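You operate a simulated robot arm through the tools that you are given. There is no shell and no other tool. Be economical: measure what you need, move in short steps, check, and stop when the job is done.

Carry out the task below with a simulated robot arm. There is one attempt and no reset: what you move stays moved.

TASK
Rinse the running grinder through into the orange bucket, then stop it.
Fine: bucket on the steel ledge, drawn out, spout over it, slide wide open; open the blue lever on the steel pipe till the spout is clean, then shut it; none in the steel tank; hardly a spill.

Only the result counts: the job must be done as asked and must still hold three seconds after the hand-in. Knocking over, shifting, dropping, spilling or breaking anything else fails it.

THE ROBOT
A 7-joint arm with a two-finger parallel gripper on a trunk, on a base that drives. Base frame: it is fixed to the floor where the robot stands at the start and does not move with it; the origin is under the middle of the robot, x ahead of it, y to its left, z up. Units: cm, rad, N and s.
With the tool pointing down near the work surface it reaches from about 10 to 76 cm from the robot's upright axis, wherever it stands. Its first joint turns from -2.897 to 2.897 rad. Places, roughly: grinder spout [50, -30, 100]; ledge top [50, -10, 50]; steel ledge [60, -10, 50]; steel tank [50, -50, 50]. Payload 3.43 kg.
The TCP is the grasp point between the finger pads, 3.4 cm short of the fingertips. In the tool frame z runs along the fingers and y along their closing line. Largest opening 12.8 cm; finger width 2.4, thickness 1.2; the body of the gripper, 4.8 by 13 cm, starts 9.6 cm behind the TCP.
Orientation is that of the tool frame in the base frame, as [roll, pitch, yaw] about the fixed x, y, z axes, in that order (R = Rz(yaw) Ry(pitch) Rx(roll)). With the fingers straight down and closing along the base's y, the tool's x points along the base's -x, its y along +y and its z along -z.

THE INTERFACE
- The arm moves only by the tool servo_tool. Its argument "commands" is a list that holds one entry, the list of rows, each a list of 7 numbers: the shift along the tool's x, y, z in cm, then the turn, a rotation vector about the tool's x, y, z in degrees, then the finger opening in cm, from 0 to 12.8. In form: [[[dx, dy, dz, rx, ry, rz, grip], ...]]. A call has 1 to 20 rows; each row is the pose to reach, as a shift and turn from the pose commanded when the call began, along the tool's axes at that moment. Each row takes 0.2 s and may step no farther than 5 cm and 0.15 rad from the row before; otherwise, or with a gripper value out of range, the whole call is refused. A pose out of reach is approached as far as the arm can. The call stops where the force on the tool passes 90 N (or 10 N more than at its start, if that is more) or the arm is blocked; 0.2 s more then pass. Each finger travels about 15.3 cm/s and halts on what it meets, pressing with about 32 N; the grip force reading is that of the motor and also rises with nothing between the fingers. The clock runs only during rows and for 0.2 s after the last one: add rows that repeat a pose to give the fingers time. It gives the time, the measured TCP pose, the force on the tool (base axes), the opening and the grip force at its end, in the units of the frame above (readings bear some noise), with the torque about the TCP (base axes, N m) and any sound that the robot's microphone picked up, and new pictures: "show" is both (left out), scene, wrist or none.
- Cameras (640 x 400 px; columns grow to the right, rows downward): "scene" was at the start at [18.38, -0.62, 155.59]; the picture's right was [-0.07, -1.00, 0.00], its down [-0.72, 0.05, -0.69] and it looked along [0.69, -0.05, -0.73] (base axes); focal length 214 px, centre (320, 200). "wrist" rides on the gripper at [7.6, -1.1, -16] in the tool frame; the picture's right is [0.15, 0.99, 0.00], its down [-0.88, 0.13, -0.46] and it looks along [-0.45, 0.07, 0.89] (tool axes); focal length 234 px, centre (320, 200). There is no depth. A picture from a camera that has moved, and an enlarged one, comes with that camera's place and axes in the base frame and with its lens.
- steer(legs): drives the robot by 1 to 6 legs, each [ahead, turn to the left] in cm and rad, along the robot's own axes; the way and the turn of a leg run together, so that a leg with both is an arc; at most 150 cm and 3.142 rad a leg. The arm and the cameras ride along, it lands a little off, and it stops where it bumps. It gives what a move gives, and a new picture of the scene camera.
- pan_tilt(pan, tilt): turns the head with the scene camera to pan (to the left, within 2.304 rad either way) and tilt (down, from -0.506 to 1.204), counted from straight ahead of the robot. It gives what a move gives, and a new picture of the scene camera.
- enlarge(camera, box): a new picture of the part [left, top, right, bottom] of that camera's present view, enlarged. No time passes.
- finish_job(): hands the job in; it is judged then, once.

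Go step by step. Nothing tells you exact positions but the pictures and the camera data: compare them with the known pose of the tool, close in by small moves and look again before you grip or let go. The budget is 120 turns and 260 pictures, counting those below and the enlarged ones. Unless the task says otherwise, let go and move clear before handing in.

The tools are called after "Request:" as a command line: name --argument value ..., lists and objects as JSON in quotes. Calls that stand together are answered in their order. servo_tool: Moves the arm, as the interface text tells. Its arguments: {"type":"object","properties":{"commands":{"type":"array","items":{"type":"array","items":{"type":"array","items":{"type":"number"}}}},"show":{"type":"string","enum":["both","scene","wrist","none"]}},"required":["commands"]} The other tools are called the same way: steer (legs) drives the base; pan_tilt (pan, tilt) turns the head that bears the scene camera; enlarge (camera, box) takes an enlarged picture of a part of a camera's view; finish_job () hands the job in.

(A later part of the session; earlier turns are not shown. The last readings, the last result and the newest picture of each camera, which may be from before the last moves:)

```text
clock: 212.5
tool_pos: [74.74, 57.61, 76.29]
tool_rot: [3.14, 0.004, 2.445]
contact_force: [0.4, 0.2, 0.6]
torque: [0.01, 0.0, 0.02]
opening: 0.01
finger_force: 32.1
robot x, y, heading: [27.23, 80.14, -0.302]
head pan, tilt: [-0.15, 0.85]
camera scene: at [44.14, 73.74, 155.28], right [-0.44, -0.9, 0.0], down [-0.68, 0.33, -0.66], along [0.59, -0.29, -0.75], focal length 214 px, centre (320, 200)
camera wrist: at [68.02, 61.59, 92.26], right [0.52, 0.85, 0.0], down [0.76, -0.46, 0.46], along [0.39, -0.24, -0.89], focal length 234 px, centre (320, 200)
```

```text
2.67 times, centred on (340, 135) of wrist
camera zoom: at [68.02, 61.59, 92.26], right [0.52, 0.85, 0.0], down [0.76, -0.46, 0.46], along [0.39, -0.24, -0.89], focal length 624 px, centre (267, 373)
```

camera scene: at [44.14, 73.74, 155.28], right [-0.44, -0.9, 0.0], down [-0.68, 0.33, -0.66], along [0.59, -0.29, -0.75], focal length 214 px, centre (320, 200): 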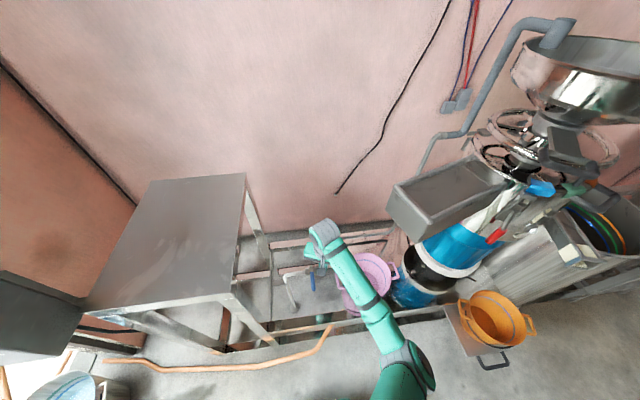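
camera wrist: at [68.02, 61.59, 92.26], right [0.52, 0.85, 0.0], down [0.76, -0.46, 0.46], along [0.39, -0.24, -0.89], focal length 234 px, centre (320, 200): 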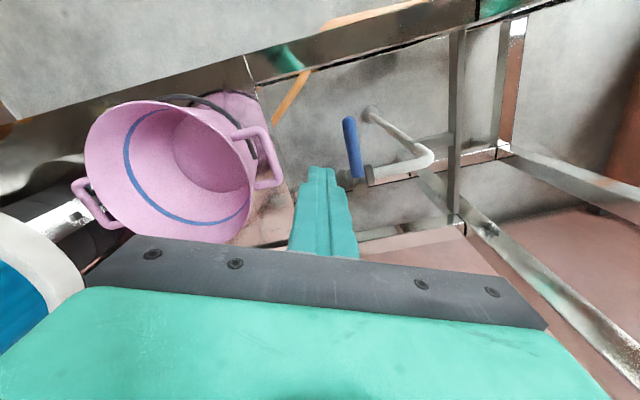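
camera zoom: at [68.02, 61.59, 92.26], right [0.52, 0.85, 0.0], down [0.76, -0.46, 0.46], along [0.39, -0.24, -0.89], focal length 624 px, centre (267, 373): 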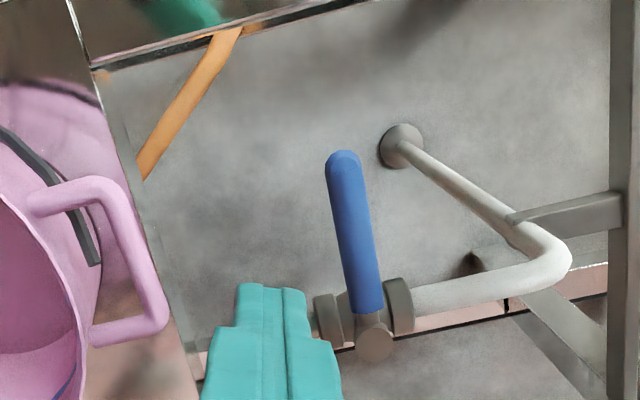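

Request:
servo_tool --commands '[[[0, 0, 4, 0, 0, 0, 0], [0, 0, 8, 0, 0, 0, 0], [0, 0, 12, 0, 0, 0, 0], [0, 0, 15.3, 0, 0, 0, 0]]]' --show "wrist"

Request:
enlarge --camera "scene" --box '[460, 90, 640, 200]'

Request:
enlarge --camera "scene" --box '[440, 200, 640, 370]'

```text
clock: 213.5
tool_pos: [74.7, 57.82, 60.79]
tool_rot: [3.139, 0.005, 2.445]
contact_force: [0.5, -0.5, 0.2]
torque: [-0.01, -0.01, 0.01]
opening: 0.0
finger_force: 31.7
robot x, y, heading: [27.02, 80.45, -0.3]
head pan, tilt: [-0.15, 0.85]
camera wrist: at [68.03, 61.74, 76.78], right [0.52, 0.85, 0.0], down [0.76, -0.46, 0.46], along [0.39, -0.24, -0.89], focal length 234 px, centre (320, 200)
```

wrist: 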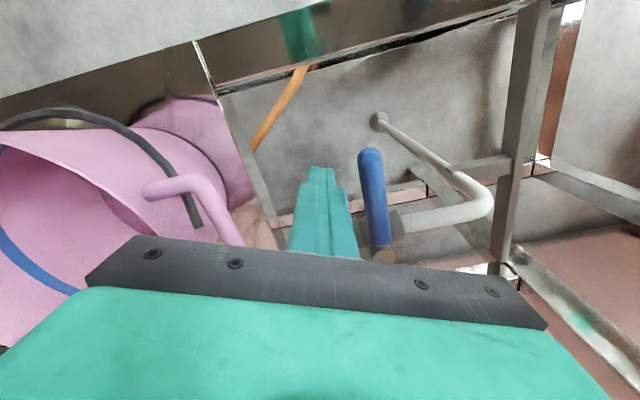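

```text
3.56 times, centred on (550, 145) of scene
camera zoom: at [44.14, 73.74, 155.28], right [-0.44, -0.9, 0.0], down [-0.68, 0.33, -0.66], along [0.59, -0.29, -0.75], focal length 763 px, centre (-498, 396)
```

zoom: 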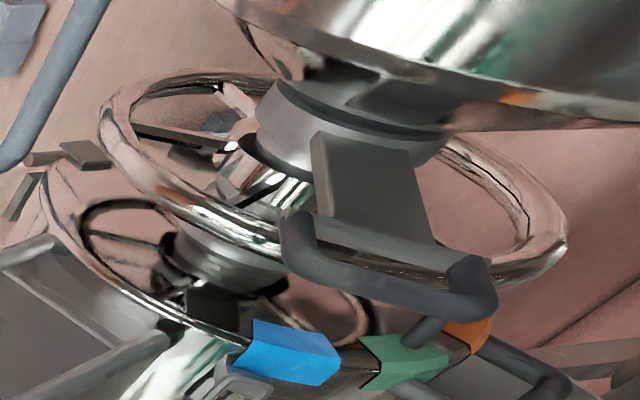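

```text
2.35 times, centred on (540, 285) of scene
camera zoom: at [44.14, 73.74, 155.28], right [-0.44, -0.9, 0.0], down [-0.68, 0.33, -0.66], along [0.59, -0.29, -0.75], focal length 505 px, centre (-198, 0)
```

zoom: 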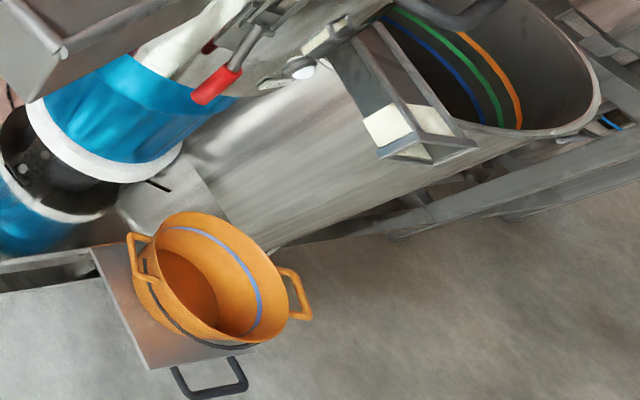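

Slide is out to its stop and the spout outlet is over the bucket. I now push the lever partway and check the stream.

Request:
servo_tool --commands '[[[0.65, 1.4, 0, 0, 0, 0, 0], [1.31, 2.81, 0, 0, 0, 0, 0], [1.85, 4.32, 0, 0, 0, 0, 0]]]'

```text
clock: 214.3
tool_pos: [75.23, 59.64, 60.79]
tool_rot: [-3.117, 0.011, 2.414]
contact_force: [-7.5, -17.2, -7.1]
torque: [-0.26, 0.08, 0.13]
opening: 0.0
finger_force: 32.2
robot x, y, heading: [27.22, 79.99, -0.299]
head pan, tilt: [-0.15, 0.85]
stopped in row 3: the force on the tool passed its limit at 106 N (the readings are from after the stop); the commanded pose is now the measured one
camera scene: at [44.12, 73.66, 155.28], right [-0.44, -0.9, 0.0], down [-0.67, 0.33, -0.66], along [0.59, -0.29, -0.75], focal length 214 px, centre (320, 200)
camera wrist: at [68.92, 64.19, 76.74], right [0.55, 0.84, -0.03], down [0.75, -0.48, 0.46], along [0.37, -0.27, -0.89], focal length 234 px, centre (320, 200)
```

scene: 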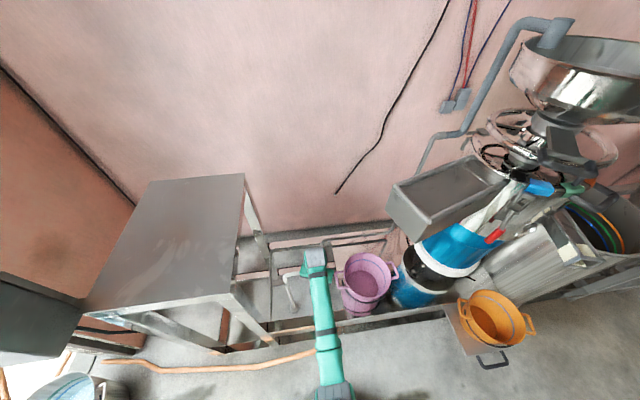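
wrist: 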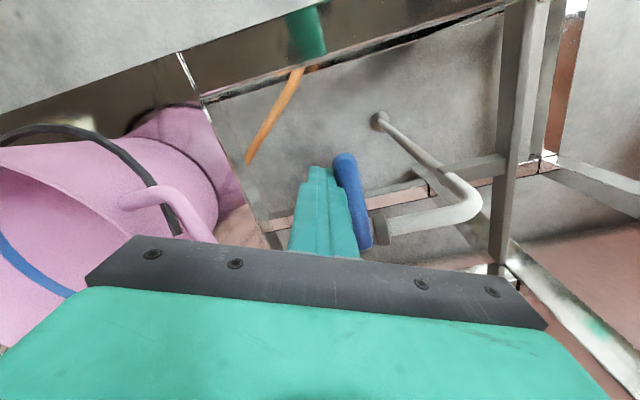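

The lever won't go that way, so it opens toward the purple bucket. I move the peg to the lever's other side.

Request:
servo_tool --commands '[[[-0.8, -1.3, 0, 0, 0, 0, 0], [-0.8, -1.3, -4, 0, 0, 0, 0], [-0.8, -1.3, -8, 0, 0, 0, 0], [1.4, 2.3, -8, 0, 0, 0, 0], [3.6, 6, -8, 0, 0, 0, 0], [3.6, 6, -4, 0, 0, 0, 0], [3.6, 6, -0.6, 0, 0, 0, 0]]]' --show "wrist"

```text
clock: 215.9
tool_pos: [76.44, 66.78, 60.98]
tool_rot: [-3.121, 0.012, 2.419]
contact_force: [-0.5, 0.6, -0.2]
torque: [-0.01, -0.01, 0.02]
opening: 0.0
finger_force: 31.6
robot x, y, heading: [27.21, 80.5, -0.306]
head pan, tilt: [-0.15, 0.85]
camera wrist: at [69.95, 71.23, 76.98], right [0.55, 0.84, -0.02], down [0.75, -0.47, 0.46], along [0.38, -0.27, -0.89], focal length 234 px, centre (320, 200)
```

wrist: 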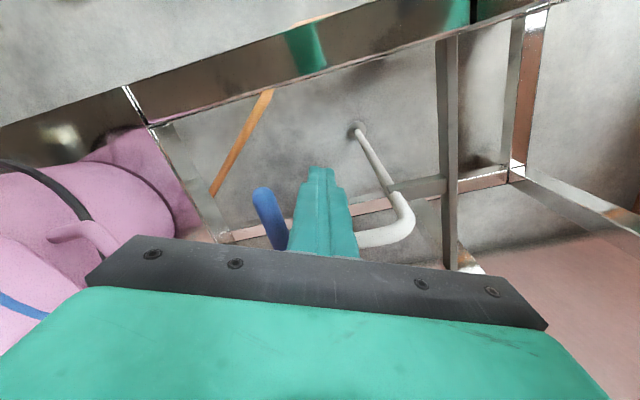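

Request:
servo_tool --commands '[[[-2.34, -2.27, 0, 0, 0, 0, 0], [-2.78, -4.21, 0, 0, 0, 0, 0], [-3.8, -5.98, 0, 0, 0, 0, 0]]]'

Request:
enlarge --camera "scene" --box '[440, 200, 640, 370]'

```text
clock: 216.7
tool_pos: [75.49, 60.06, 61.63]
tool_rot: [-3.122, 0.012, 2.418]
contact_force: [1.1, 1.4, -0.2]
torque: [0.04, -0.05, 0.05]
opening: 0.01
finger_force: 31.9
robot x, y, heading: [27.39, 80.47, -0.305]
head pan, tilt: [-0.15, 0.85]
camera scene: at [44.13, 73.71, 155.28], right [-0.44, -0.9, 0.0], down [-0.68, 0.33, -0.66], along [0.59, -0.29, -0.75], focal length 214 px, centre (320, 200)
camera wrist: at [69.1, 64.45, 77.42], right [0.54, 0.84, -0.02], down [0.75, -0.47, 0.46], along [0.38, -0.27, -0.89], focal length 234 px, centre (320, 200)
```

scene: 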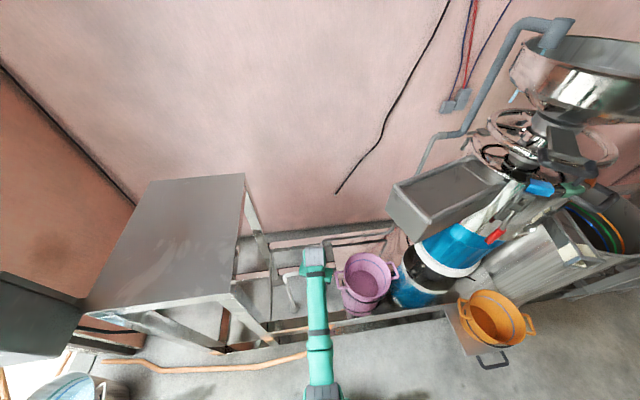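
wrist: 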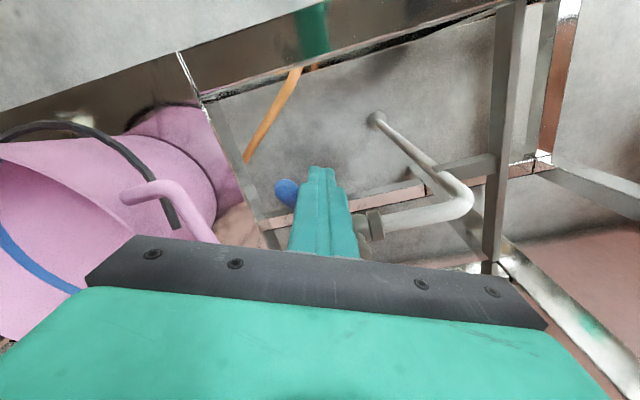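

```text
2.35 times, centred on (540, 285) of scene
camera zoom: at [44.13, 73.71, 155.28], right [-0.44, -0.9, 0.0], down [-0.68, 0.33, -0.66], along [0.59, -0.29, -0.75], focal length 505 px, centre (-198, 0)
```

zoom: 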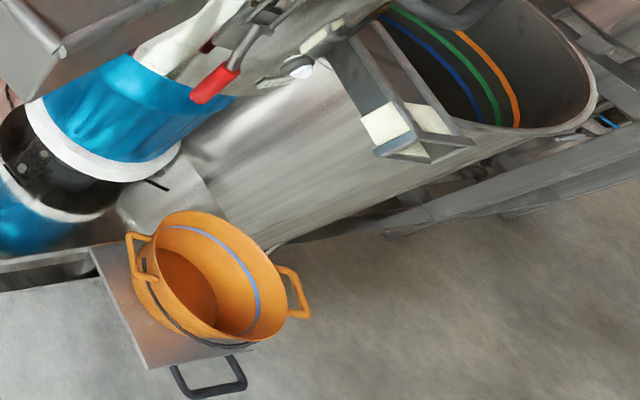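

Request:
enlarge --camera "scene" --box '[470, 10, 630, 130]'

```text
3.33 times, centred on (550, 70) of scene
camera zoom: at [44.13, 73.71, 155.28], right [-0.44, -0.9, 0.0], down [-0.68, 0.33, -0.66], along [0.59, -0.29, -0.75], focal length 715 px, centre (-447, 633)
```

zoom: 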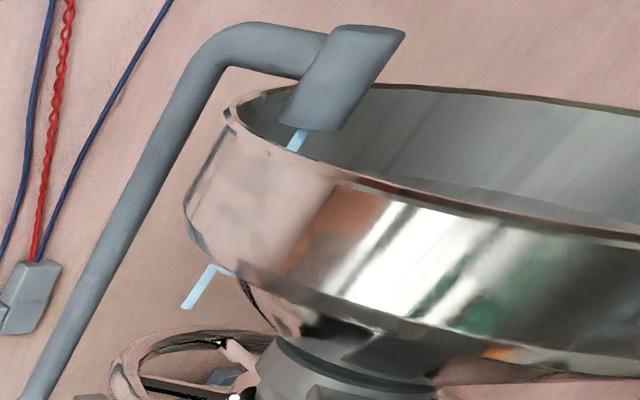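

Water runs into the hopper. I hold here a moment to see the stream leave the spout.

Request:
servo_tool --commands '[[[0, 0, 0, 0, 0, 0, 0], [0, 0, 0, 0, 0, 0, 0], [0, 0, 0, 0, 0, 0, 0], [0, 0, 0, 0, 0, 0, 0]]]' --show "none"

Request:
enlarge --camera "scene" --box '[440, 200, 640, 370]'

```text
clock: 217.7
tool_pos: [75.56, 59.9, 61.53]
tool_rot: [-3.121, 0.012, 2.418]
contact_force: [0.2, 0.4, -0.3]
torque: [0.03, -0.01, -0.04]
opening: 0.01
finger_force: 32.4
robot x, y, heading: [26.88, 80.46, -0.304]
head pan, tilt: [-0.15, 0.85]
```

```text
2.35 times, centred on (540, 285) of scene
camera zoom: at [44.13, 73.71, 155.28], right [-0.44, -0.9, 0.0], down [-0.68, 0.33, -0.66], along [0.59, -0.29, -0.75], focal length 505 px, centre (-198, 0)
```

zoom: 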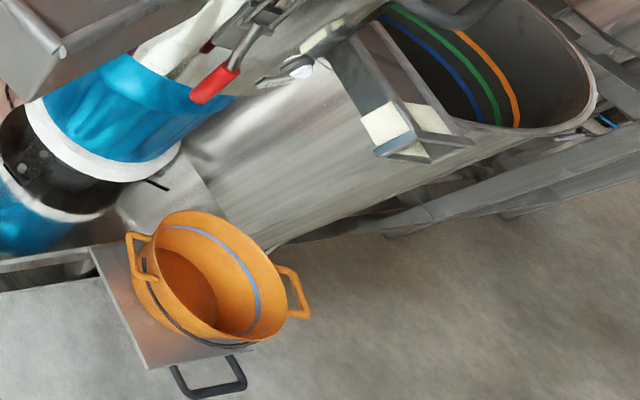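

Request:
servo_tool --commands '[[[-1.48, -1.22, 0, 0, 0, 0, 0], [-3.35, -1.98, 0, 0, 0, 0, 0], [-3.35, -1.98, 0, 0, 0, 0, 0], [-3.35, -1.98, 0, 0, 0, 0, 0], [-3.35, -1.98, 0, 0, 0, 0, 0]]]'

Request:
enlarge --camera "scene" --box '[440, 200, 640, 370]'

```text
clock: 218.9
tool_pos: [76.74, 56.11, 61.46]
tool_rot: [-3.122, 0.013, 2.42]
contact_force: [-0.2, -0.5, 0.4]
torque: [0.02, -0.03, 0.0]
opening: 0.0
finger_force: 31.7
robot x, y, heading: [27.13, 80.57, -0.3]
head pan, tilt: [-0.15, 0.85]
camera scene: at [44.13, 73.71, 155.28], right [-0.44, -0.9, 0.0], down [-0.68, 0.33, -0.66], along [0.59, -0.29, -0.75], focal length 214 px, centre (320, 200)
camera wrist: at [70.4, 60.55, 77.36], right [0.54, 0.84, -0.02], down [0.75, -0.47, 0.46], along [0.38, -0.27, -0.89], focal length 234 px, centre (320, 200)
```

scene: 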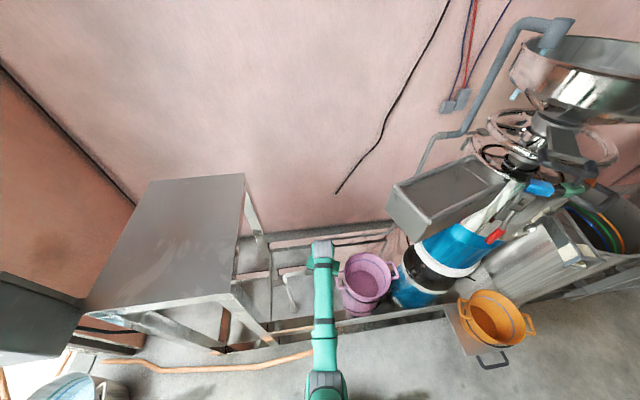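
wrist: 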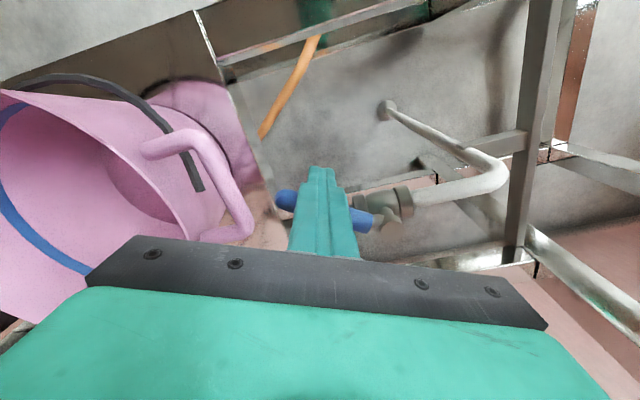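

```text
2.35 times, centred on (540, 285) of scene
camera zoom: at [44.13, 73.71, 155.28], right [-0.44, -0.9, 0.0], down [-0.68, 0.33, -0.66], along [0.59, -0.29, -0.75], focal length 505 px, centre (-198, 0)
```

zoom: 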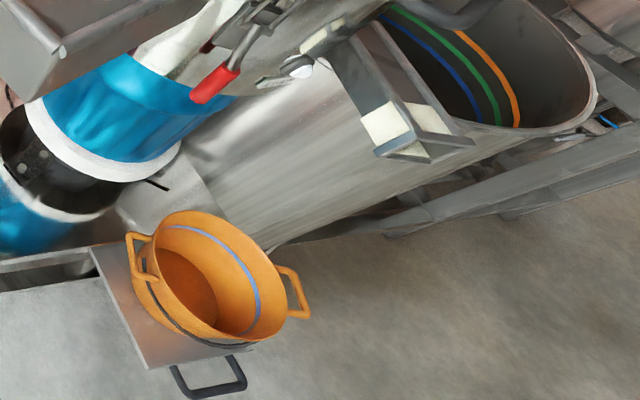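

Request:
servo_tool --commands '[[[0, 0, 0, 0, 0, 0, 0], [0, 0, 0, 0, 0, 0, 0], [0, 0, 0, 0, 0, 0, 0], [0, 0, 0, 0, 0, 0, 0], [0, 0, 0, 0, 0, 0, 0], [0, 0, 0, 0, 0, 0, 0], [0, 0, 0, 0, 0, 0, 0], [0, 0, 0, 0, 0, 0, 0]]]' --show "none"

Request:
enlarge --camera "scene" --box '[440, 10, 640, 350]'

```text
clock: 220.7
tool_pos: [76.83, 56.07, 61.42]
tool_rot: [-3.121, 0.012, 2.417]
contact_force: [-0.2, 0.5, -0.3]
torque: [-0.01, 0.0, -0.01]
opening: 0.0
finger_force: 32.5
robot x, y, heading: [27.37, 80.47, -0.305]
head pan, tilt: [-0.15, 0.85]
```

```text
1.18 times, centred on (540, 180) of scene
camera zoom: at [44.13, 73.71, 155.28], right [-0.44, -0.9, 0.0], down [-0.68, 0.33, -0.66], along [0.59, -0.29, -0.75], focal length 252 px, centre (61, 224)
```

zoom: 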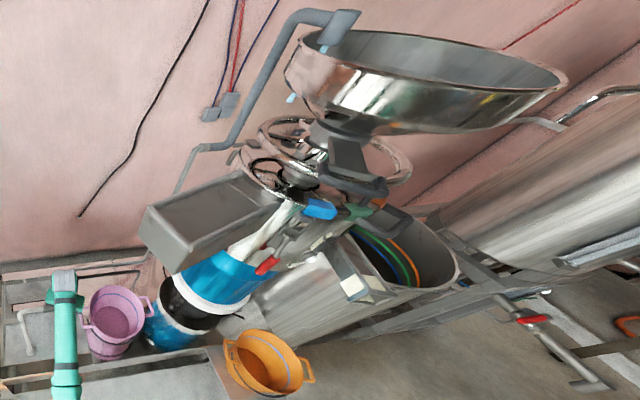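

No outflow yet. I check the control box lamps and the hopper.

Request:
pan_tilt --pan 0.9 --tilt 0.6

Request:
pan_tilt --pan -0.7 --tilt 0.6

Request:
enlarge --camera "scene" --box '[190, 80, 390, 230]'

```text
clock: 222.0
tool_pos: [76.84, 56.08, 61.41]
tool_rot: [-3.12, 0.012, 2.419]
contact_force: [-0.6, 0.3, -0.7]
torque: [0.04, 0.03, -0.03]
opening: 0.0
finger_force: 31.8
robot x, y, heading: [27.62, 80.29, -0.306]
head pan, tilt: [0.901, 0.6]
camera scene: at [44.42, 82.1, 157.37], right [0.56, -0.83, 0.0], down [-0.47, -0.32, -0.82], along [0.68, 0.46, -0.57], focal length 214 px, centre (320, 200)
```

scene: 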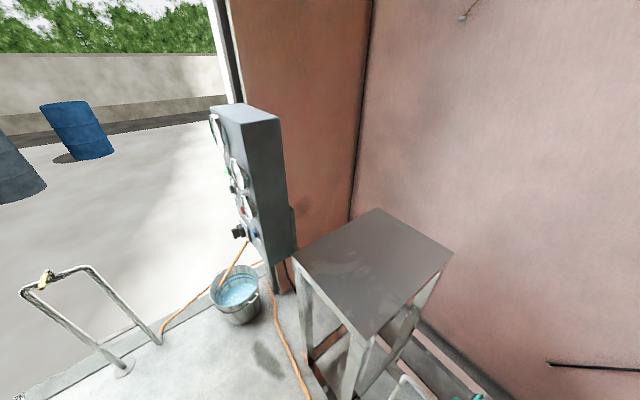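

```text
clock: 223.7
tool_pos: [76.65, 56.07, 61.3]
tool_rot: [-3.121, 0.012, 2.418]
contact_force: [-0.3, 0.3, -0.3]
torque: [0.01, -0.02, -0.02]
opening: 0.04
finger_force: 32.0
robot x, y, heading: [27.33, 80.33, -0.306]
head pan, tilt: [-0.7, 0.6]
camera scene: at [41.85, 69.68, 157.37], right [-0.84, -0.54, 0.0], down [-0.3, 0.48, -0.83], along [0.44, -0.7, -0.56], focal length 214 px, centre (320, 200)
```

scene: 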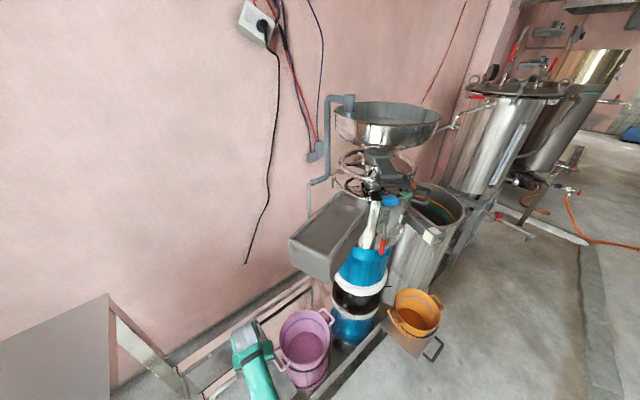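

```text
2.67 times, centred on (290, 155) of scene
camera zoom: at [41.85, 69.68, 157.37], right [-0.84, -0.54, 0.0], down [-0.3, 0.48, -0.83], along [0.44, -0.7, -0.56], focal length 572 px, centre (400, 320)
```

zoom: 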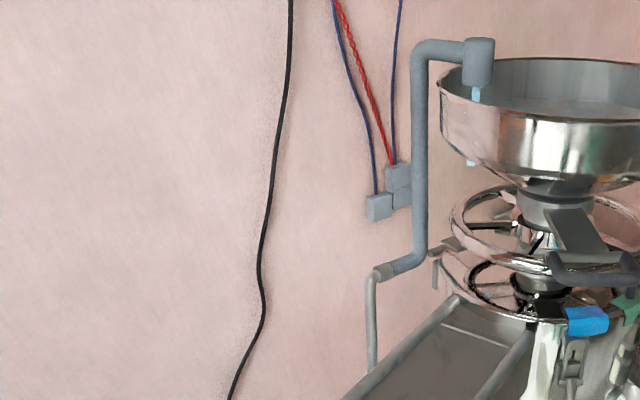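

Request:
enlarge --camera "scene" --box '[320, 85, 480, 185]'

Request:
enlarge --camera "scene" --box '[360, 170, 480, 350]'

```text
4.00 times, centred on (400, 135) of scene
camera zoom: at [41.85, 69.68, 157.37], right [-0.84, -0.54, 0.0], down [-0.3, 0.48, -0.83], along [0.44, -0.7, -0.56], focal length 858 px, centre (0, 460)
```

zoom: 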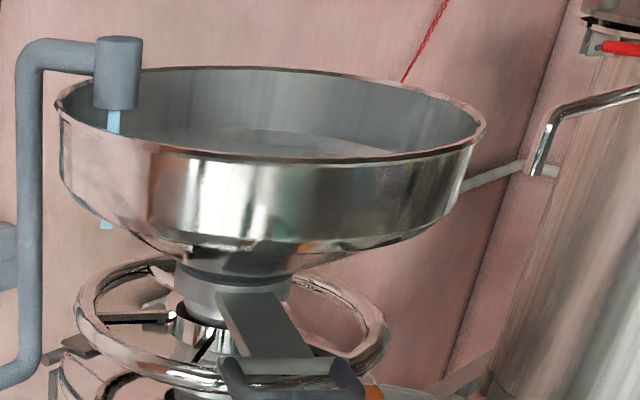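

```text
2.22 times, centred on (420, 260) of scene
camera zoom: at [41.85, 69.68, 157.37], right [-0.84, -0.54, 0.0], down [-0.3, 0.48, -0.83], along [0.44, -0.7, -0.56], focal length 477 px, centre (98, 67)
```

zoom: 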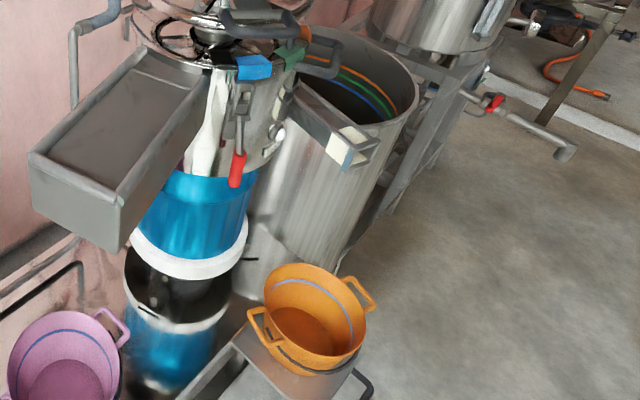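

Request:
servo_tool --commands '[[[0, 0, 0, 0, 0, 0, 0], [0, 0, 0, 0, 0, 0, 0], [0, 0, 0, 0, 0, 0, 0], [0, 0, 0, 0, 0, 0, 0]]]' --show "none"

Request:
enlarge --camera "scene" --box '[380, 200, 460, 340]'

```text
clock: 224.7
tool_pos: [76.75, 55.96, 61.4]
tool_rot: [-3.12, 0.011, 2.419]
contact_force: [0.1, 0.5, 1.0]
torque: [0.02, 0.03, 0.0]
opening: 0.0
finger_force: 31.6
robot x, y, heading: [26.98, 80.59, -0.301]
head pan, tilt: [-0.7, 0.6]
```

```text
2.86 times, centred on (420, 270) of scene
camera zoom: at [41.85, 69.68, 157.37], right [-0.84, -0.54, 0.0], down [-0.3, 0.48, -0.83], along [0.44, -0.7, -0.56], focal length 613 px, centre (34, 0)
```

zoom: 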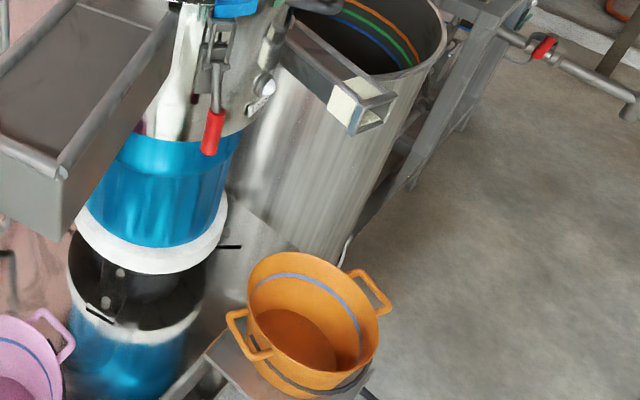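

Request:
servo_tool --commands '[[[0, 0, 0, 0, 0, 0, 0], [0, 0, 0, 0, 0, 0, 0], [0, 0, 0, 0, 0, 0, 0], [0, 0, 0, 0, 0, 0, 0], [0, 0, 0, 0, 0, 0, 0], [0, 0, 0, 0, 0, 0, 0]]]' --show "none"

Request:
enlarge --camera "scene" --box '[400, 200, 460, 250]'

Request:
enlarge --camera "scene" --box '[380, 270, 460, 350]'

```text
clock: 226.1
tool_pos: [76.79, 56.17, 61.46]
tool_rot: [-3.122, 0.013, 2.417]
contact_force: [0.4, -0.2, 0.5]
torque: [0.01, 0.01, 0.0]
opening: 0.0
finger_force: 31.6
robot x, y, heading: [27.22, 80.65, -0.304]
head pan, tilt: [-0.7, 0.6]
```

```text
8.00 times, centred on (430, 225) of scene
camera zoom: at [41.85, 69.68, 157.37], right [-0.84, -0.54, 0.0], down [-0.3, 0.48, -0.83], along [0.44, -0.7, -0.56], focal length 1716 px, centre (-560, 0)
```

zoom: 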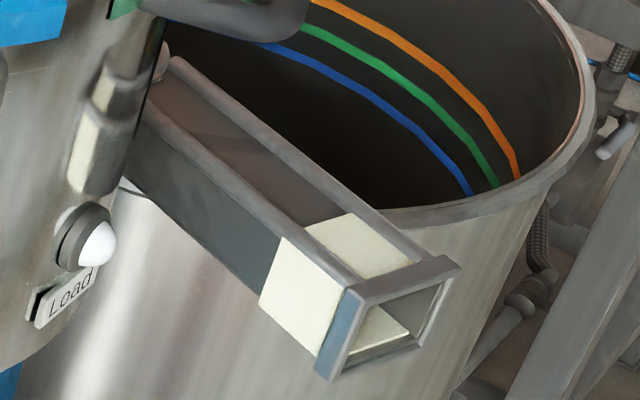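

```text
5.00 times, centred on (420, 310) of scene
camera zoom: at [41.85, 69.68, 157.37], right [-0.84, -0.54, 0.0], down [-0.3, 0.48, -0.83], along [0.44, -0.7, -0.56], focal length 1072 px, centre (-180, -350)
```

zoom: 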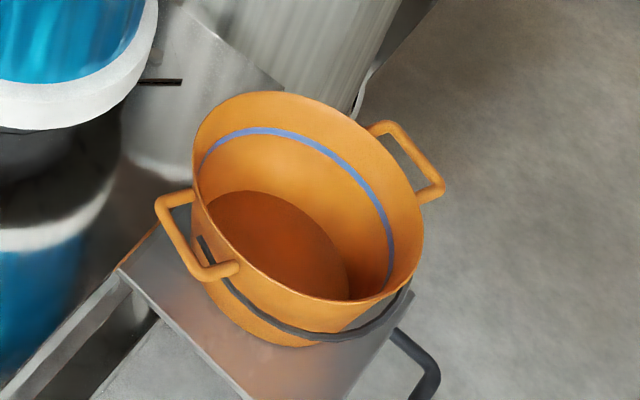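

Request:
enlarge --camera "scene" --box '[330, 90, 450, 165]'

Request:
servo_tool --commands '[[[0, 0, 0, 0, 0, 0, 0], [0, 0, 0, 0, 0, 0, 0], [0, 0, 0, 0, 0, 0, 0], [0, 0, 0, 0, 0, 0, 0], [0, 0, 0, 0, 0, 0, 0], [0, 0, 0, 0, 0, 0, 0]]]' --show "none"

Request:
enlarge --camera "scene" --box '[330, 90, 450, 165]'

```text
5.33 times, centred on (390, 128) of scene
camera zoom: at [41.85, 69.68, 157.37], right [-0.84, -0.54, 0.0], down [-0.3, 0.48, -0.83], along [0.44, -0.7, -0.56], focal length 1144 px, centre (-53, 587)
```

zoom: 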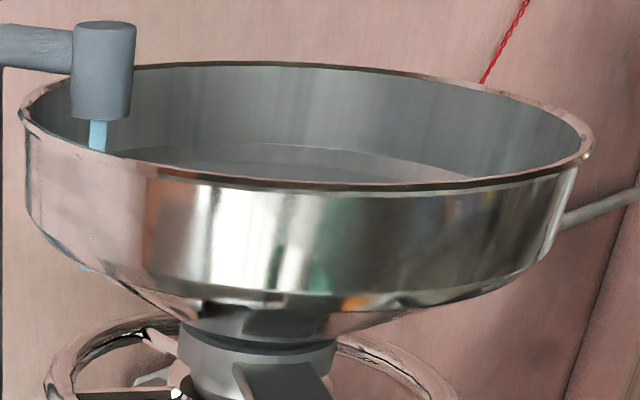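

```text
clock: 227.4
tool_pos: [76.82, 56.12, 61.32]
tool_rot: [-3.12, 0.014, 2.42]
contact_force: [-0.5, -0.5, 0.2]
torque: [0.04, 0.0, -0.02]
opening: 0.0
finger_force: 32.1
robot x, y, heading: [27.55, 80.11, -0.303]
head pan, tilt: [-0.7, 0.6]
```

```text
5.33 times, centred on (390, 128) of scene
camera zoom: at [41.85, 69.68, 157.37], right [-0.84, -0.54, 0.0], down [-0.3, 0.48, -0.83], along [0.44, -0.7, -0.56], focal length 1144 px, centre (-53, 587)
```

zoom: 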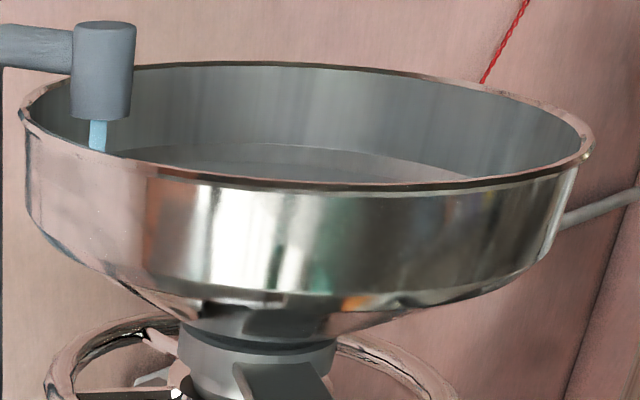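

Request:
servo_tool --commands '[[[0, 0, 0, 0, 0, 0, 0], [0, 0, 0, 0, 0, 0, 0], [0, 0, 0, 0, 0, 0, 0]]]' --show "none"

Request:
enlarge --camera "scene" --box '[390, 205, 470, 345]'

```text
clock: 228.2
tool_pos: [76.73, 55.95, 61.43]
tool_rot: [-3.121, 0.013, 2.419]
contact_force: [-0.3, -0.3, 0.5]
torque: [-0.01, 0.01, 0.02]
opening: 0.0
finger_force: 31.8
robot x, y, heading: [27.11, 80.46, -0.303]
head pan, tilt: [-0.7, 0.6]
```

```text
2.86 times, centred on (430, 275) of scene
camera zoom: at [41.85, 69.68, 157.37], right [-0.84, -0.54, 0.0], down [-0.3, 0.48, -0.83], along [0.44, -0.7, -0.56], focal length 613 px, centre (6, -14)
```

zoom: 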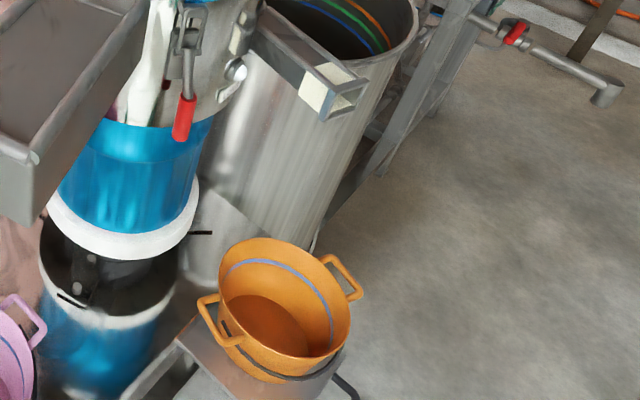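

Nothing leaves the spout, so I'll shut the water first and then re-examine. I lift the peg off and look at the lever.

Request:
servo_tool --commands '[[[0.5, 1, -3, 0, 0, 0, 3], [0.5, 1, -7, 0, 0, 0, 6], [0.5, 1, -11, 0, 0, 0, 6]]]' --show "none"

Request:
enlarge --camera "wrist" --box '[180, 60, 460, 250]'

Request:
enlarge --camera "scene" --box '[190, 290, 350, 400]'

```text
clock: 229.1
tool_pos: [76.99, 57.47, 69.46]
tool_rot: [-3.121, 0.014, 2.418]
contact_force: [0.5, 0.3, 0.2]
torque: [0.0, 0.0, 0.0]
opening: 6.01
finger_force: 0.1
out of reach, approached as far as the arm can: row 3
robot x, y, heading: [27.14, 80.17, -0.305]
head pan, tilt: [-0.7, 0.6]
```

```text
2.11 times, centred on (320, 155) of wrist
camera zoom: at [70.61, 61.88, 85.49], right [0.54, 0.84, -0.02], down [0.75, -0.47, 0.46], along [0.38, -0.27, -0.89], focal length 493 px, centre (320, 295)
```

zoom: 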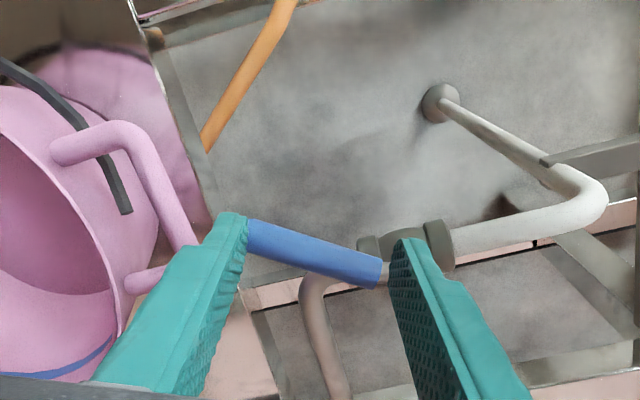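

```text
3.64 times, centred on (270, 345) of scene
camera zoom: at [41.85, 69.68, 157.37], right [-0.84, -0.54, 0.0], down [-0.3, 0.48, -0.83], along [0.44, -0.7, -0.56], focal length 780 px, centre (502, -327)
```

zoom: 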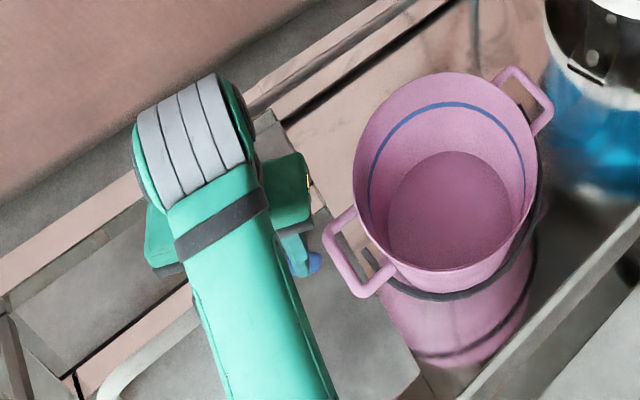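

The riser of the pipe stands close behind the lever, so I'll pinch the lever from its tip end with a leaning tool. First raise a bit and back off.

Request:
servo_tool --commands '[[[1, 0, -2, 0, 0, 0, 6], [2, 0, -4, 0, 0, 0, 6], [3, 0, -6, 0, 0, 0, 6], [4, 0, -8, 0, 0, 0, 6]]]' --show "scene"

```text
clock: 230.1
tool_pos: [76.85, 57.32, 69.47]
tool_rot: [-3.121, 0.014, 2.421]
contact_force: [-0.5, 0.4, 0.4]
torque: [-0.03, -0.01, -0.02]
opening: 5.99
finger_force: 0.0
out of reach, approached as far as the arm can: row 1, 2, 3, 4
robot x, y, heading: [27.21, 80.26, -0.303]
head pan, tilt: [-0.7, 0.6]
camera scene: at [41.85, 69.68, 157.37], right [-0.84, -0.54, 0.0], down [-0.3, 0.48, -0.83], along [0.44, -0.7, -0.56], focal length 214 px, centre (320, 200)
```

scene: 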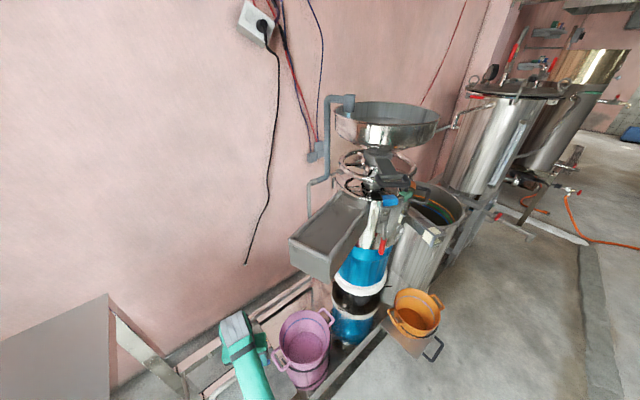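

Request:
servo_tool --commands '[[[0, 0, -1, 0, -5, 0, 6], [0, 0, -2, 0, -10, 0, 6], [0, 0, -4, 0, -15, 0, 6], [0, 0, -6, 0, -20, 0, 6]]]' --show "none"

```text
clock: 231.1
tool_pos: [76.66, 57.25, 75.34]
tool_rot: [-3.118, 0.359, 2.426]
contact_force: [0.3, -0.1, 0.2]
torque: [-0.02, 0.02, 0.05]
opening: 6.02
finger_force: 0.1
robot x, y, heading: [27.1, 80.71, -0.305]
head pan, tilt: [-0.7, 0.6]
```

Request:
servo_tool --commands '[[[0, 0, -1.5, 0, -5, 0, 6], [0, 0, -3, 0, -10, 0, 6], [0, 0, -4, 0, -10, 0, 6]]]' --show "none"

Request:
servo_tool --commands '[[[0, 0, 0, 0, 0, -8.3, 6], [0, 0, 0, 0, 0, -16.6, 6], [0, 0, 0, 0, 0, -25, 6], [0, 0, 0, 0, 0, -33.3, 6], [0, 0, 0, 0, 0, -41.6, 6], [0, 0, 0, 0, 0, -50, 6], [0, 0, 0, 0, 0, -58.3, 6], [0, 0, 0, 0, 0, -66.6, 6], [0, 0, 0, 0, 0, -75, 6], [0, 0, 0, 0, 0, -83.3, 6], [0, 0, 0, 0, 0, -90, 6]]]'

```text
clock: 231.8
tool_pos: [75.74, 58.34, 79.29]
tool_rot: [-3.115, 0.536, 2.432]
contact_force: [-0.9, 0.4, 0.3]
torque: [0.02, -0.02, -0.02]
opening: 6.0
finger_force: 0.1
robot x, y, heading: [27.03, 80.14, -0.306]
head pan, tilt: [-0.7, 0.6]
```

```text
clock: 234.2
tool_pos: [75.71, 58.38, 79.17]
tool_rot: [-2.606, -0.023, -2.292]
contact_force: [0.9, -0.2, 0.0]
torque: [-0.03, 0.0, -0.04]
opening: 6.0
finger_force: 0.1
robot x, y, heading: [27.03, 80.12, -0.303]
head pan, tilt: [-0.7, 0.6]
camera scene: at [41.85, 69.68, 157.37], right [-0.84, -0.54, 0.0], down [-0.3, 0.48, -0.83], along [0.44, -0.7, -0.56], focal length 214 px, centre (320, 200)
camera wrist: at [65.48, 57.61, 93.69], right [-0.74, 0.44, -0.5], down [0.33, 0.89, 0.31], along [0.58, 0.06, -0.81], focal length 234 px, centre (320, 200)
```

scene: 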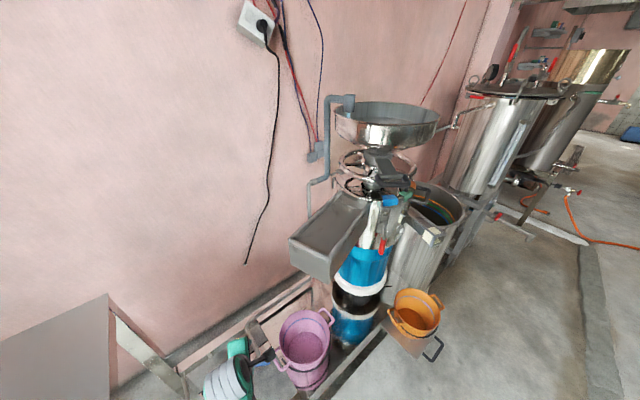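
wrist: 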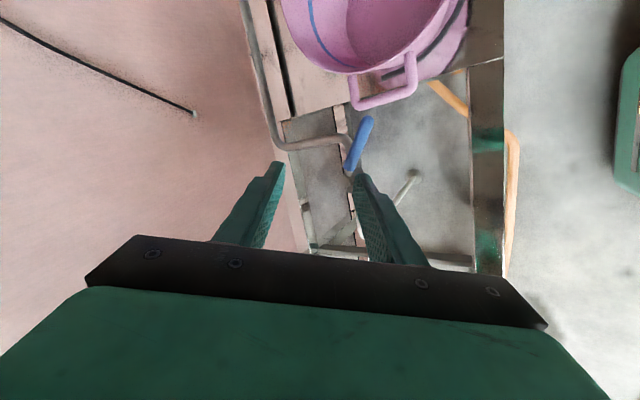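

Good view now: lever tip near [75.8,52.3,59]. I move to hover above it along the tool axis, then pinch.

Request:
servo_tool --commands '[[[0.8, 2.1, 2.8, 0, 0, 0, 6], [1.6, 4.2, 5.6, 0, 0, 0, 6], [2.4, 6.4, 8.6, 0, 0, 0, 6], [2.4, 6.4, 11, 0, 0, 0, 6]]]' --show "wrist"

```text
clock: 235.2
tool_pos: [73.86, 56.21, 66.54]
tool_rot: [-2.607, -0.022, -2.292]
contact_force: [0.2, -0.3, 0.2]
torque: [-0.01, 0.01, 0.02]
opening: 5.98
finger_force: 0.0
robot x, y, heading: [26.98, 80.35, -0.302]
head pan, tilt: [-0.7, 0.6]
camera wrist: at [63.69, 55.49, 81.06], right [-0.74, 0.45, -0.5], down [0.33, 0.89, 0.31], along [0.58, 0.06, -0.81], focal length 234 px, centre (320, 200)
```

wrist: 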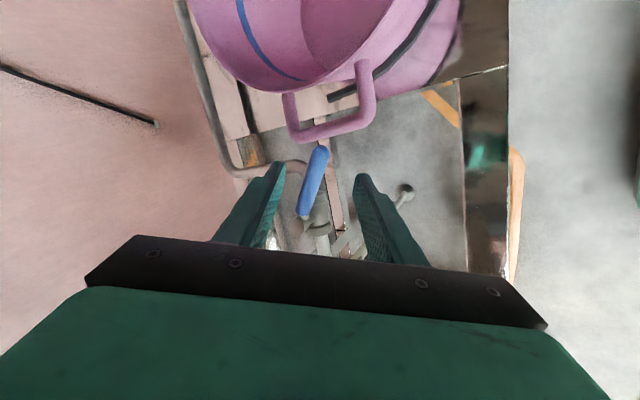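

Request:
servo_tool --commands '[[[0, 0, 1, 0, 0, 0, 4.5], [0, 0, 3, 0, 0, 0, 4.2], [0, 0, 5, 0, 0, 0, 4.2], [0, 0, 6.3, 0, 0, 0, 4.2]]]' --show "wrist"

```text
clock: 236.2
tool_pos: [76.26, 54.31, 61.0]
tool_rot: [-2.608, -0.02, -2.294]
contact_force: [-0.2, -0.2, -0.1]
torque: [0.01, -0.03, 0.01]
opening: 4.18
finger_force: 0.1
robot x, y, heading: [27.24, 80.81, -0.304]
head pan, tilt: [-0.7, 0.6]
camera wrist: at [66.0, 53.54, 75.62], right [-0.74, 0.45, -0.5], down [0.33, 0.89, 0.31], along [0.58, 0.06, -0.81], focal length 234 px, centre (320, 200)
```

wrist: 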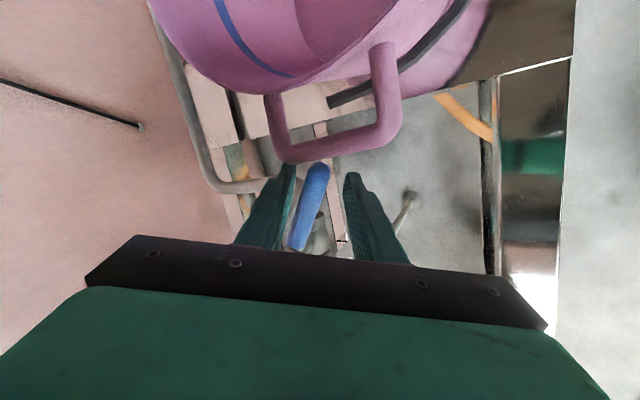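

Request:
servo_tool --commands '[[[0.1, 1.4, -0.8, 0, 0, 0, 4.2], [0, 3.4, -1.8, 0, 0, 0, 5], [-0.5, 5.4, -2.7, 0, 0, 0, 6], [-1.1, 7.2, -3.5, 0, 0, 0, 7], [-2.1, 8.7, -4.1, 0, 0, 0, 8], [-2.9, 9.5, -4.6, 0, 0, 0, 8], [-3.3, 9.8, -4.8, 0, 0, 0, 8]]]'

```text
clock: 237.8
tool_pos: [70.31, 63.68, 60.08]
tool_rot: [-2.606, -0.025, -2.297]
contact_force: [-1.2, -12.0, -1.1]
torque: [0.01, 0.07, -0.55]
opening: 8.28
finger_force: 2.0
robot x, y, heading: [27.03, 80.28, -0.302]
head pan, tilt: [-0.7, 0.6]
camera scene: at [41.84, 69.65, 157.37], right [-0.84, -0.54, 0.0], down [-0.3, 0.48, -0.83], along [0.44, -0.7, -0.56], focal length 214 px, centre (320, 200)
camera wrist: at [60.12, 62.85, 74.68], right [-0.74, 0.45, -0.5], down [0.33, 0.89, 0.3], along [0.58, 0.06, -0.81], focal length 234 px, centre (320, 200)
```

scene: 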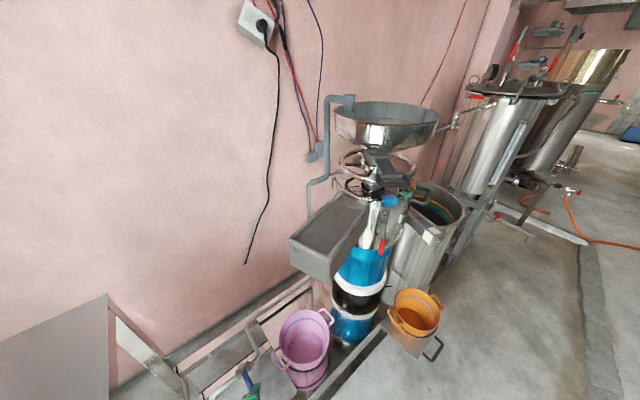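
wrist: 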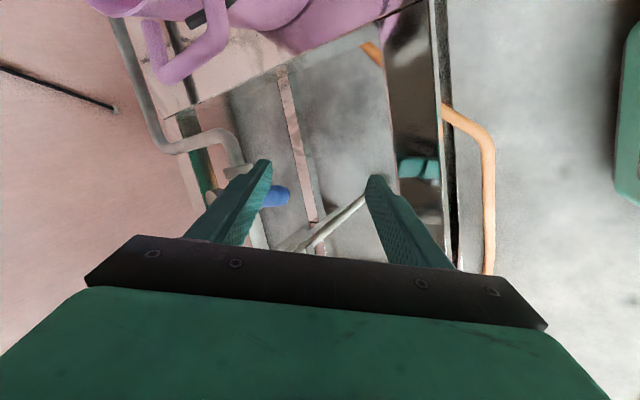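

Request:
enlarge --camera "scene" --box '[300, 85, 460, 255]'

```text
2.35 times, centred on (380, 170) of scene
camera zoom: at [41.84, 69.65, 157.37], right [-0.84, -0.54, 0.0], down [-0.3, 0.48, -0.83], along [0.44, -0.7, -0.56], focal length 505 px, centre (179, 271)
```

zoom: 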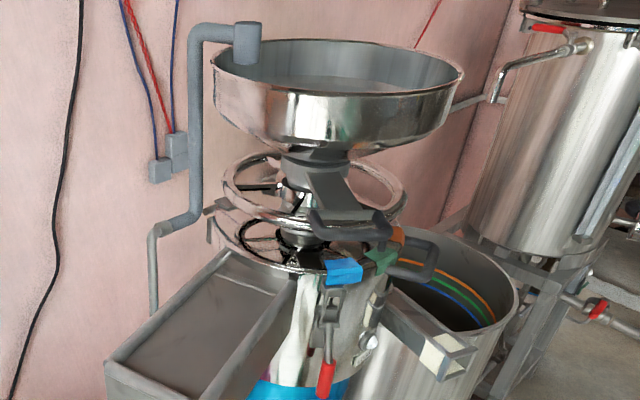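

Water is off. I look closely at the slide.

Request:
enlarge --camera "scene" --box '[360, 135, 430, 190]'

Request:
enlarge --camera "scene" --box '[330, 95, 450, 140]'

```text
7.27 times, centred on (395, 162) of scene
camera zoom: at [41.84, 69.65, 157.37], right [-0.84, -0.54, 0.0], down [-0.3, 0.48, -0.83], along [0.44, -0.7, -0.56], focal length 1560 px, centre (-226, 473)
```

zoom: 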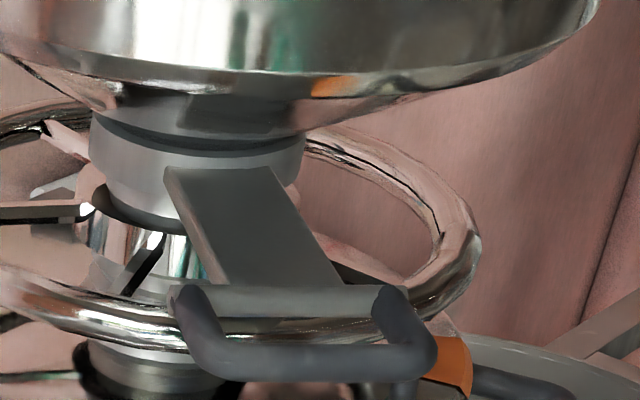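

```text
5.33 times, centred on (390, 118) of scene
camera zoom: at [41.84, 69.65, 157.37], right [-0.84, -0.54, 0.0], down [-0.3, 0.48, -0.83], along [0.44, -0.7, -0.56], focal length 1144 px, centre (-53, 640)
```

zoom: 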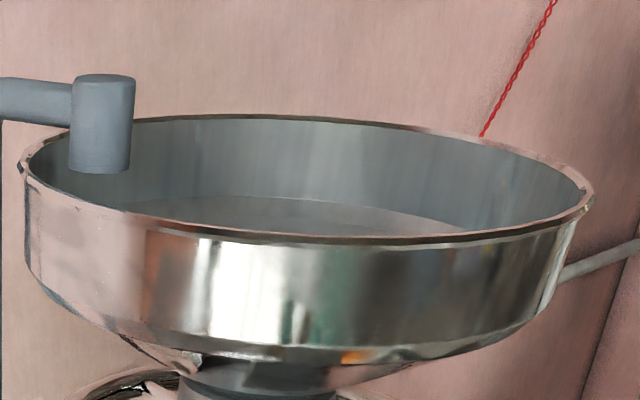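

The slide handle is back at its inner position (about [52,14.5]) – my forearm must have pushed it in while turning. The water is standing in the hopper; I must reopen the slide. First lift off the lever.

Request:
servo_tool --commands '[[[0, 0, -4, 0, 0, 0, 8], [0, 0, -8, 0, 0, 0, 6], [0, 0, -12, 0, 0, 0, 3], [0, 0, -16, 0, 0, 0, 0], [0, 0, -20, 0, 0, 0, 0], [0, 0, -24, 0, 0, 0, 0], [0, -1, -28, 0, 0, 0, 0], [0, -2, -32, 0, 0, 0, 0], [0, -3, -36, 0, 0, 0, 0], [0, -4, -40, 0, 0, 0, 0]]]' --show "scene"

```text
clock: 240.1
tool_pos: [68.27, 76.08, 85.69]
tool_rot: [-2.607, -0.024, -2.294]
contact_force: [0.3, 0.9, -0.9]
torque: [-0.03, 0.02, -0.01]
opening: 0.02
finger_force: 32.5
out of reach, approached as far as the arm can: row 6, 7, 8, 9, 10
robot x, y, heading: [26.96, 80.67, -0.302]
head pan, tilt: [-0.7, 0.6]
camera scene: at [41.83, 69.72, 157.38], right [-0.84, -0.54, 0.0], down [-0.3, 0.48, -0.83], along [0.44, -0.7, -0.56], focal length 214 px, centre (320, 200)
```

scene: 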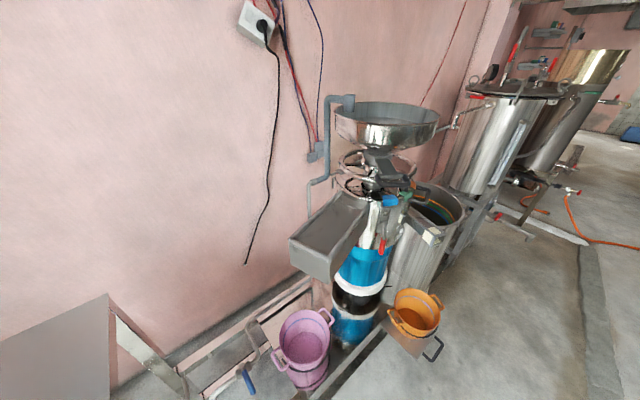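

Request:
steer --legs '[[-35, 0]]'

Request:
servo_tool --commands '[[[0, 0, 1, 0, 0, 8.3, 0], [0, 0, 2, 0, 0, 16.6, 0], [0, 0, 3, 0, 0, 25, 0], [0, 0, 4, 0, 0, 33.3, 0], [0, 0, 5, 0, 0, 41.6, 0], [0, 0, 6, 0, 0, 50, 0], [0, 0, 8, 0, 0, 58.3, 0], [0, 0, 10, 0, 0, 66.6, 0], [0, 0, 12, 0, 0, 75, 0], [0, 0, 14, 0, 0, 83.3, 0], [0, 0, 16, 0, 0, 90, 0]]]' --show "none"

```text
clock: 242.3
tool_pos: [34.72, 86.64, 85.58]
tool_rot: [-2.608, -0.023, -2.291]
contact_force: [-0.5, 0.1, -0.3]
torque: [-0.01, 0.03, 0.0]
opening: 0.0
finger_force: 32.6
robot x, y, heading: [-6.15, 91.06, -0.296]
head pan, tilt: [-0.7, 0.6]
camera scene: at [8.34, 80.21, 157.37], right [-0.84, -0.54, 0.0], down [-0.31, 0.48, -0.83], along [0.45, -0.69, -0.56], focal length 214 px, centre (320, 200)
```

scene: 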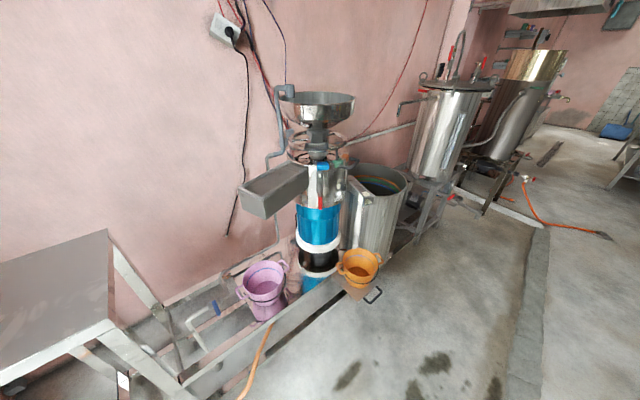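

```text
clock: 244.7
tool_pos: [40.86, 80.91, 71.89]
tool_rot: [-3.116, 0.536, 2.433]
contact_force: [-0.7, -0.5, 0.7]
torque: [-0.01, 0.03, 0.0]
opening: 0.0
finger_force: 32.2
robot x, y, heading: [-6.61, 90.84, -0.302]
head pan, tilt: [-0.7, 0.6]
```

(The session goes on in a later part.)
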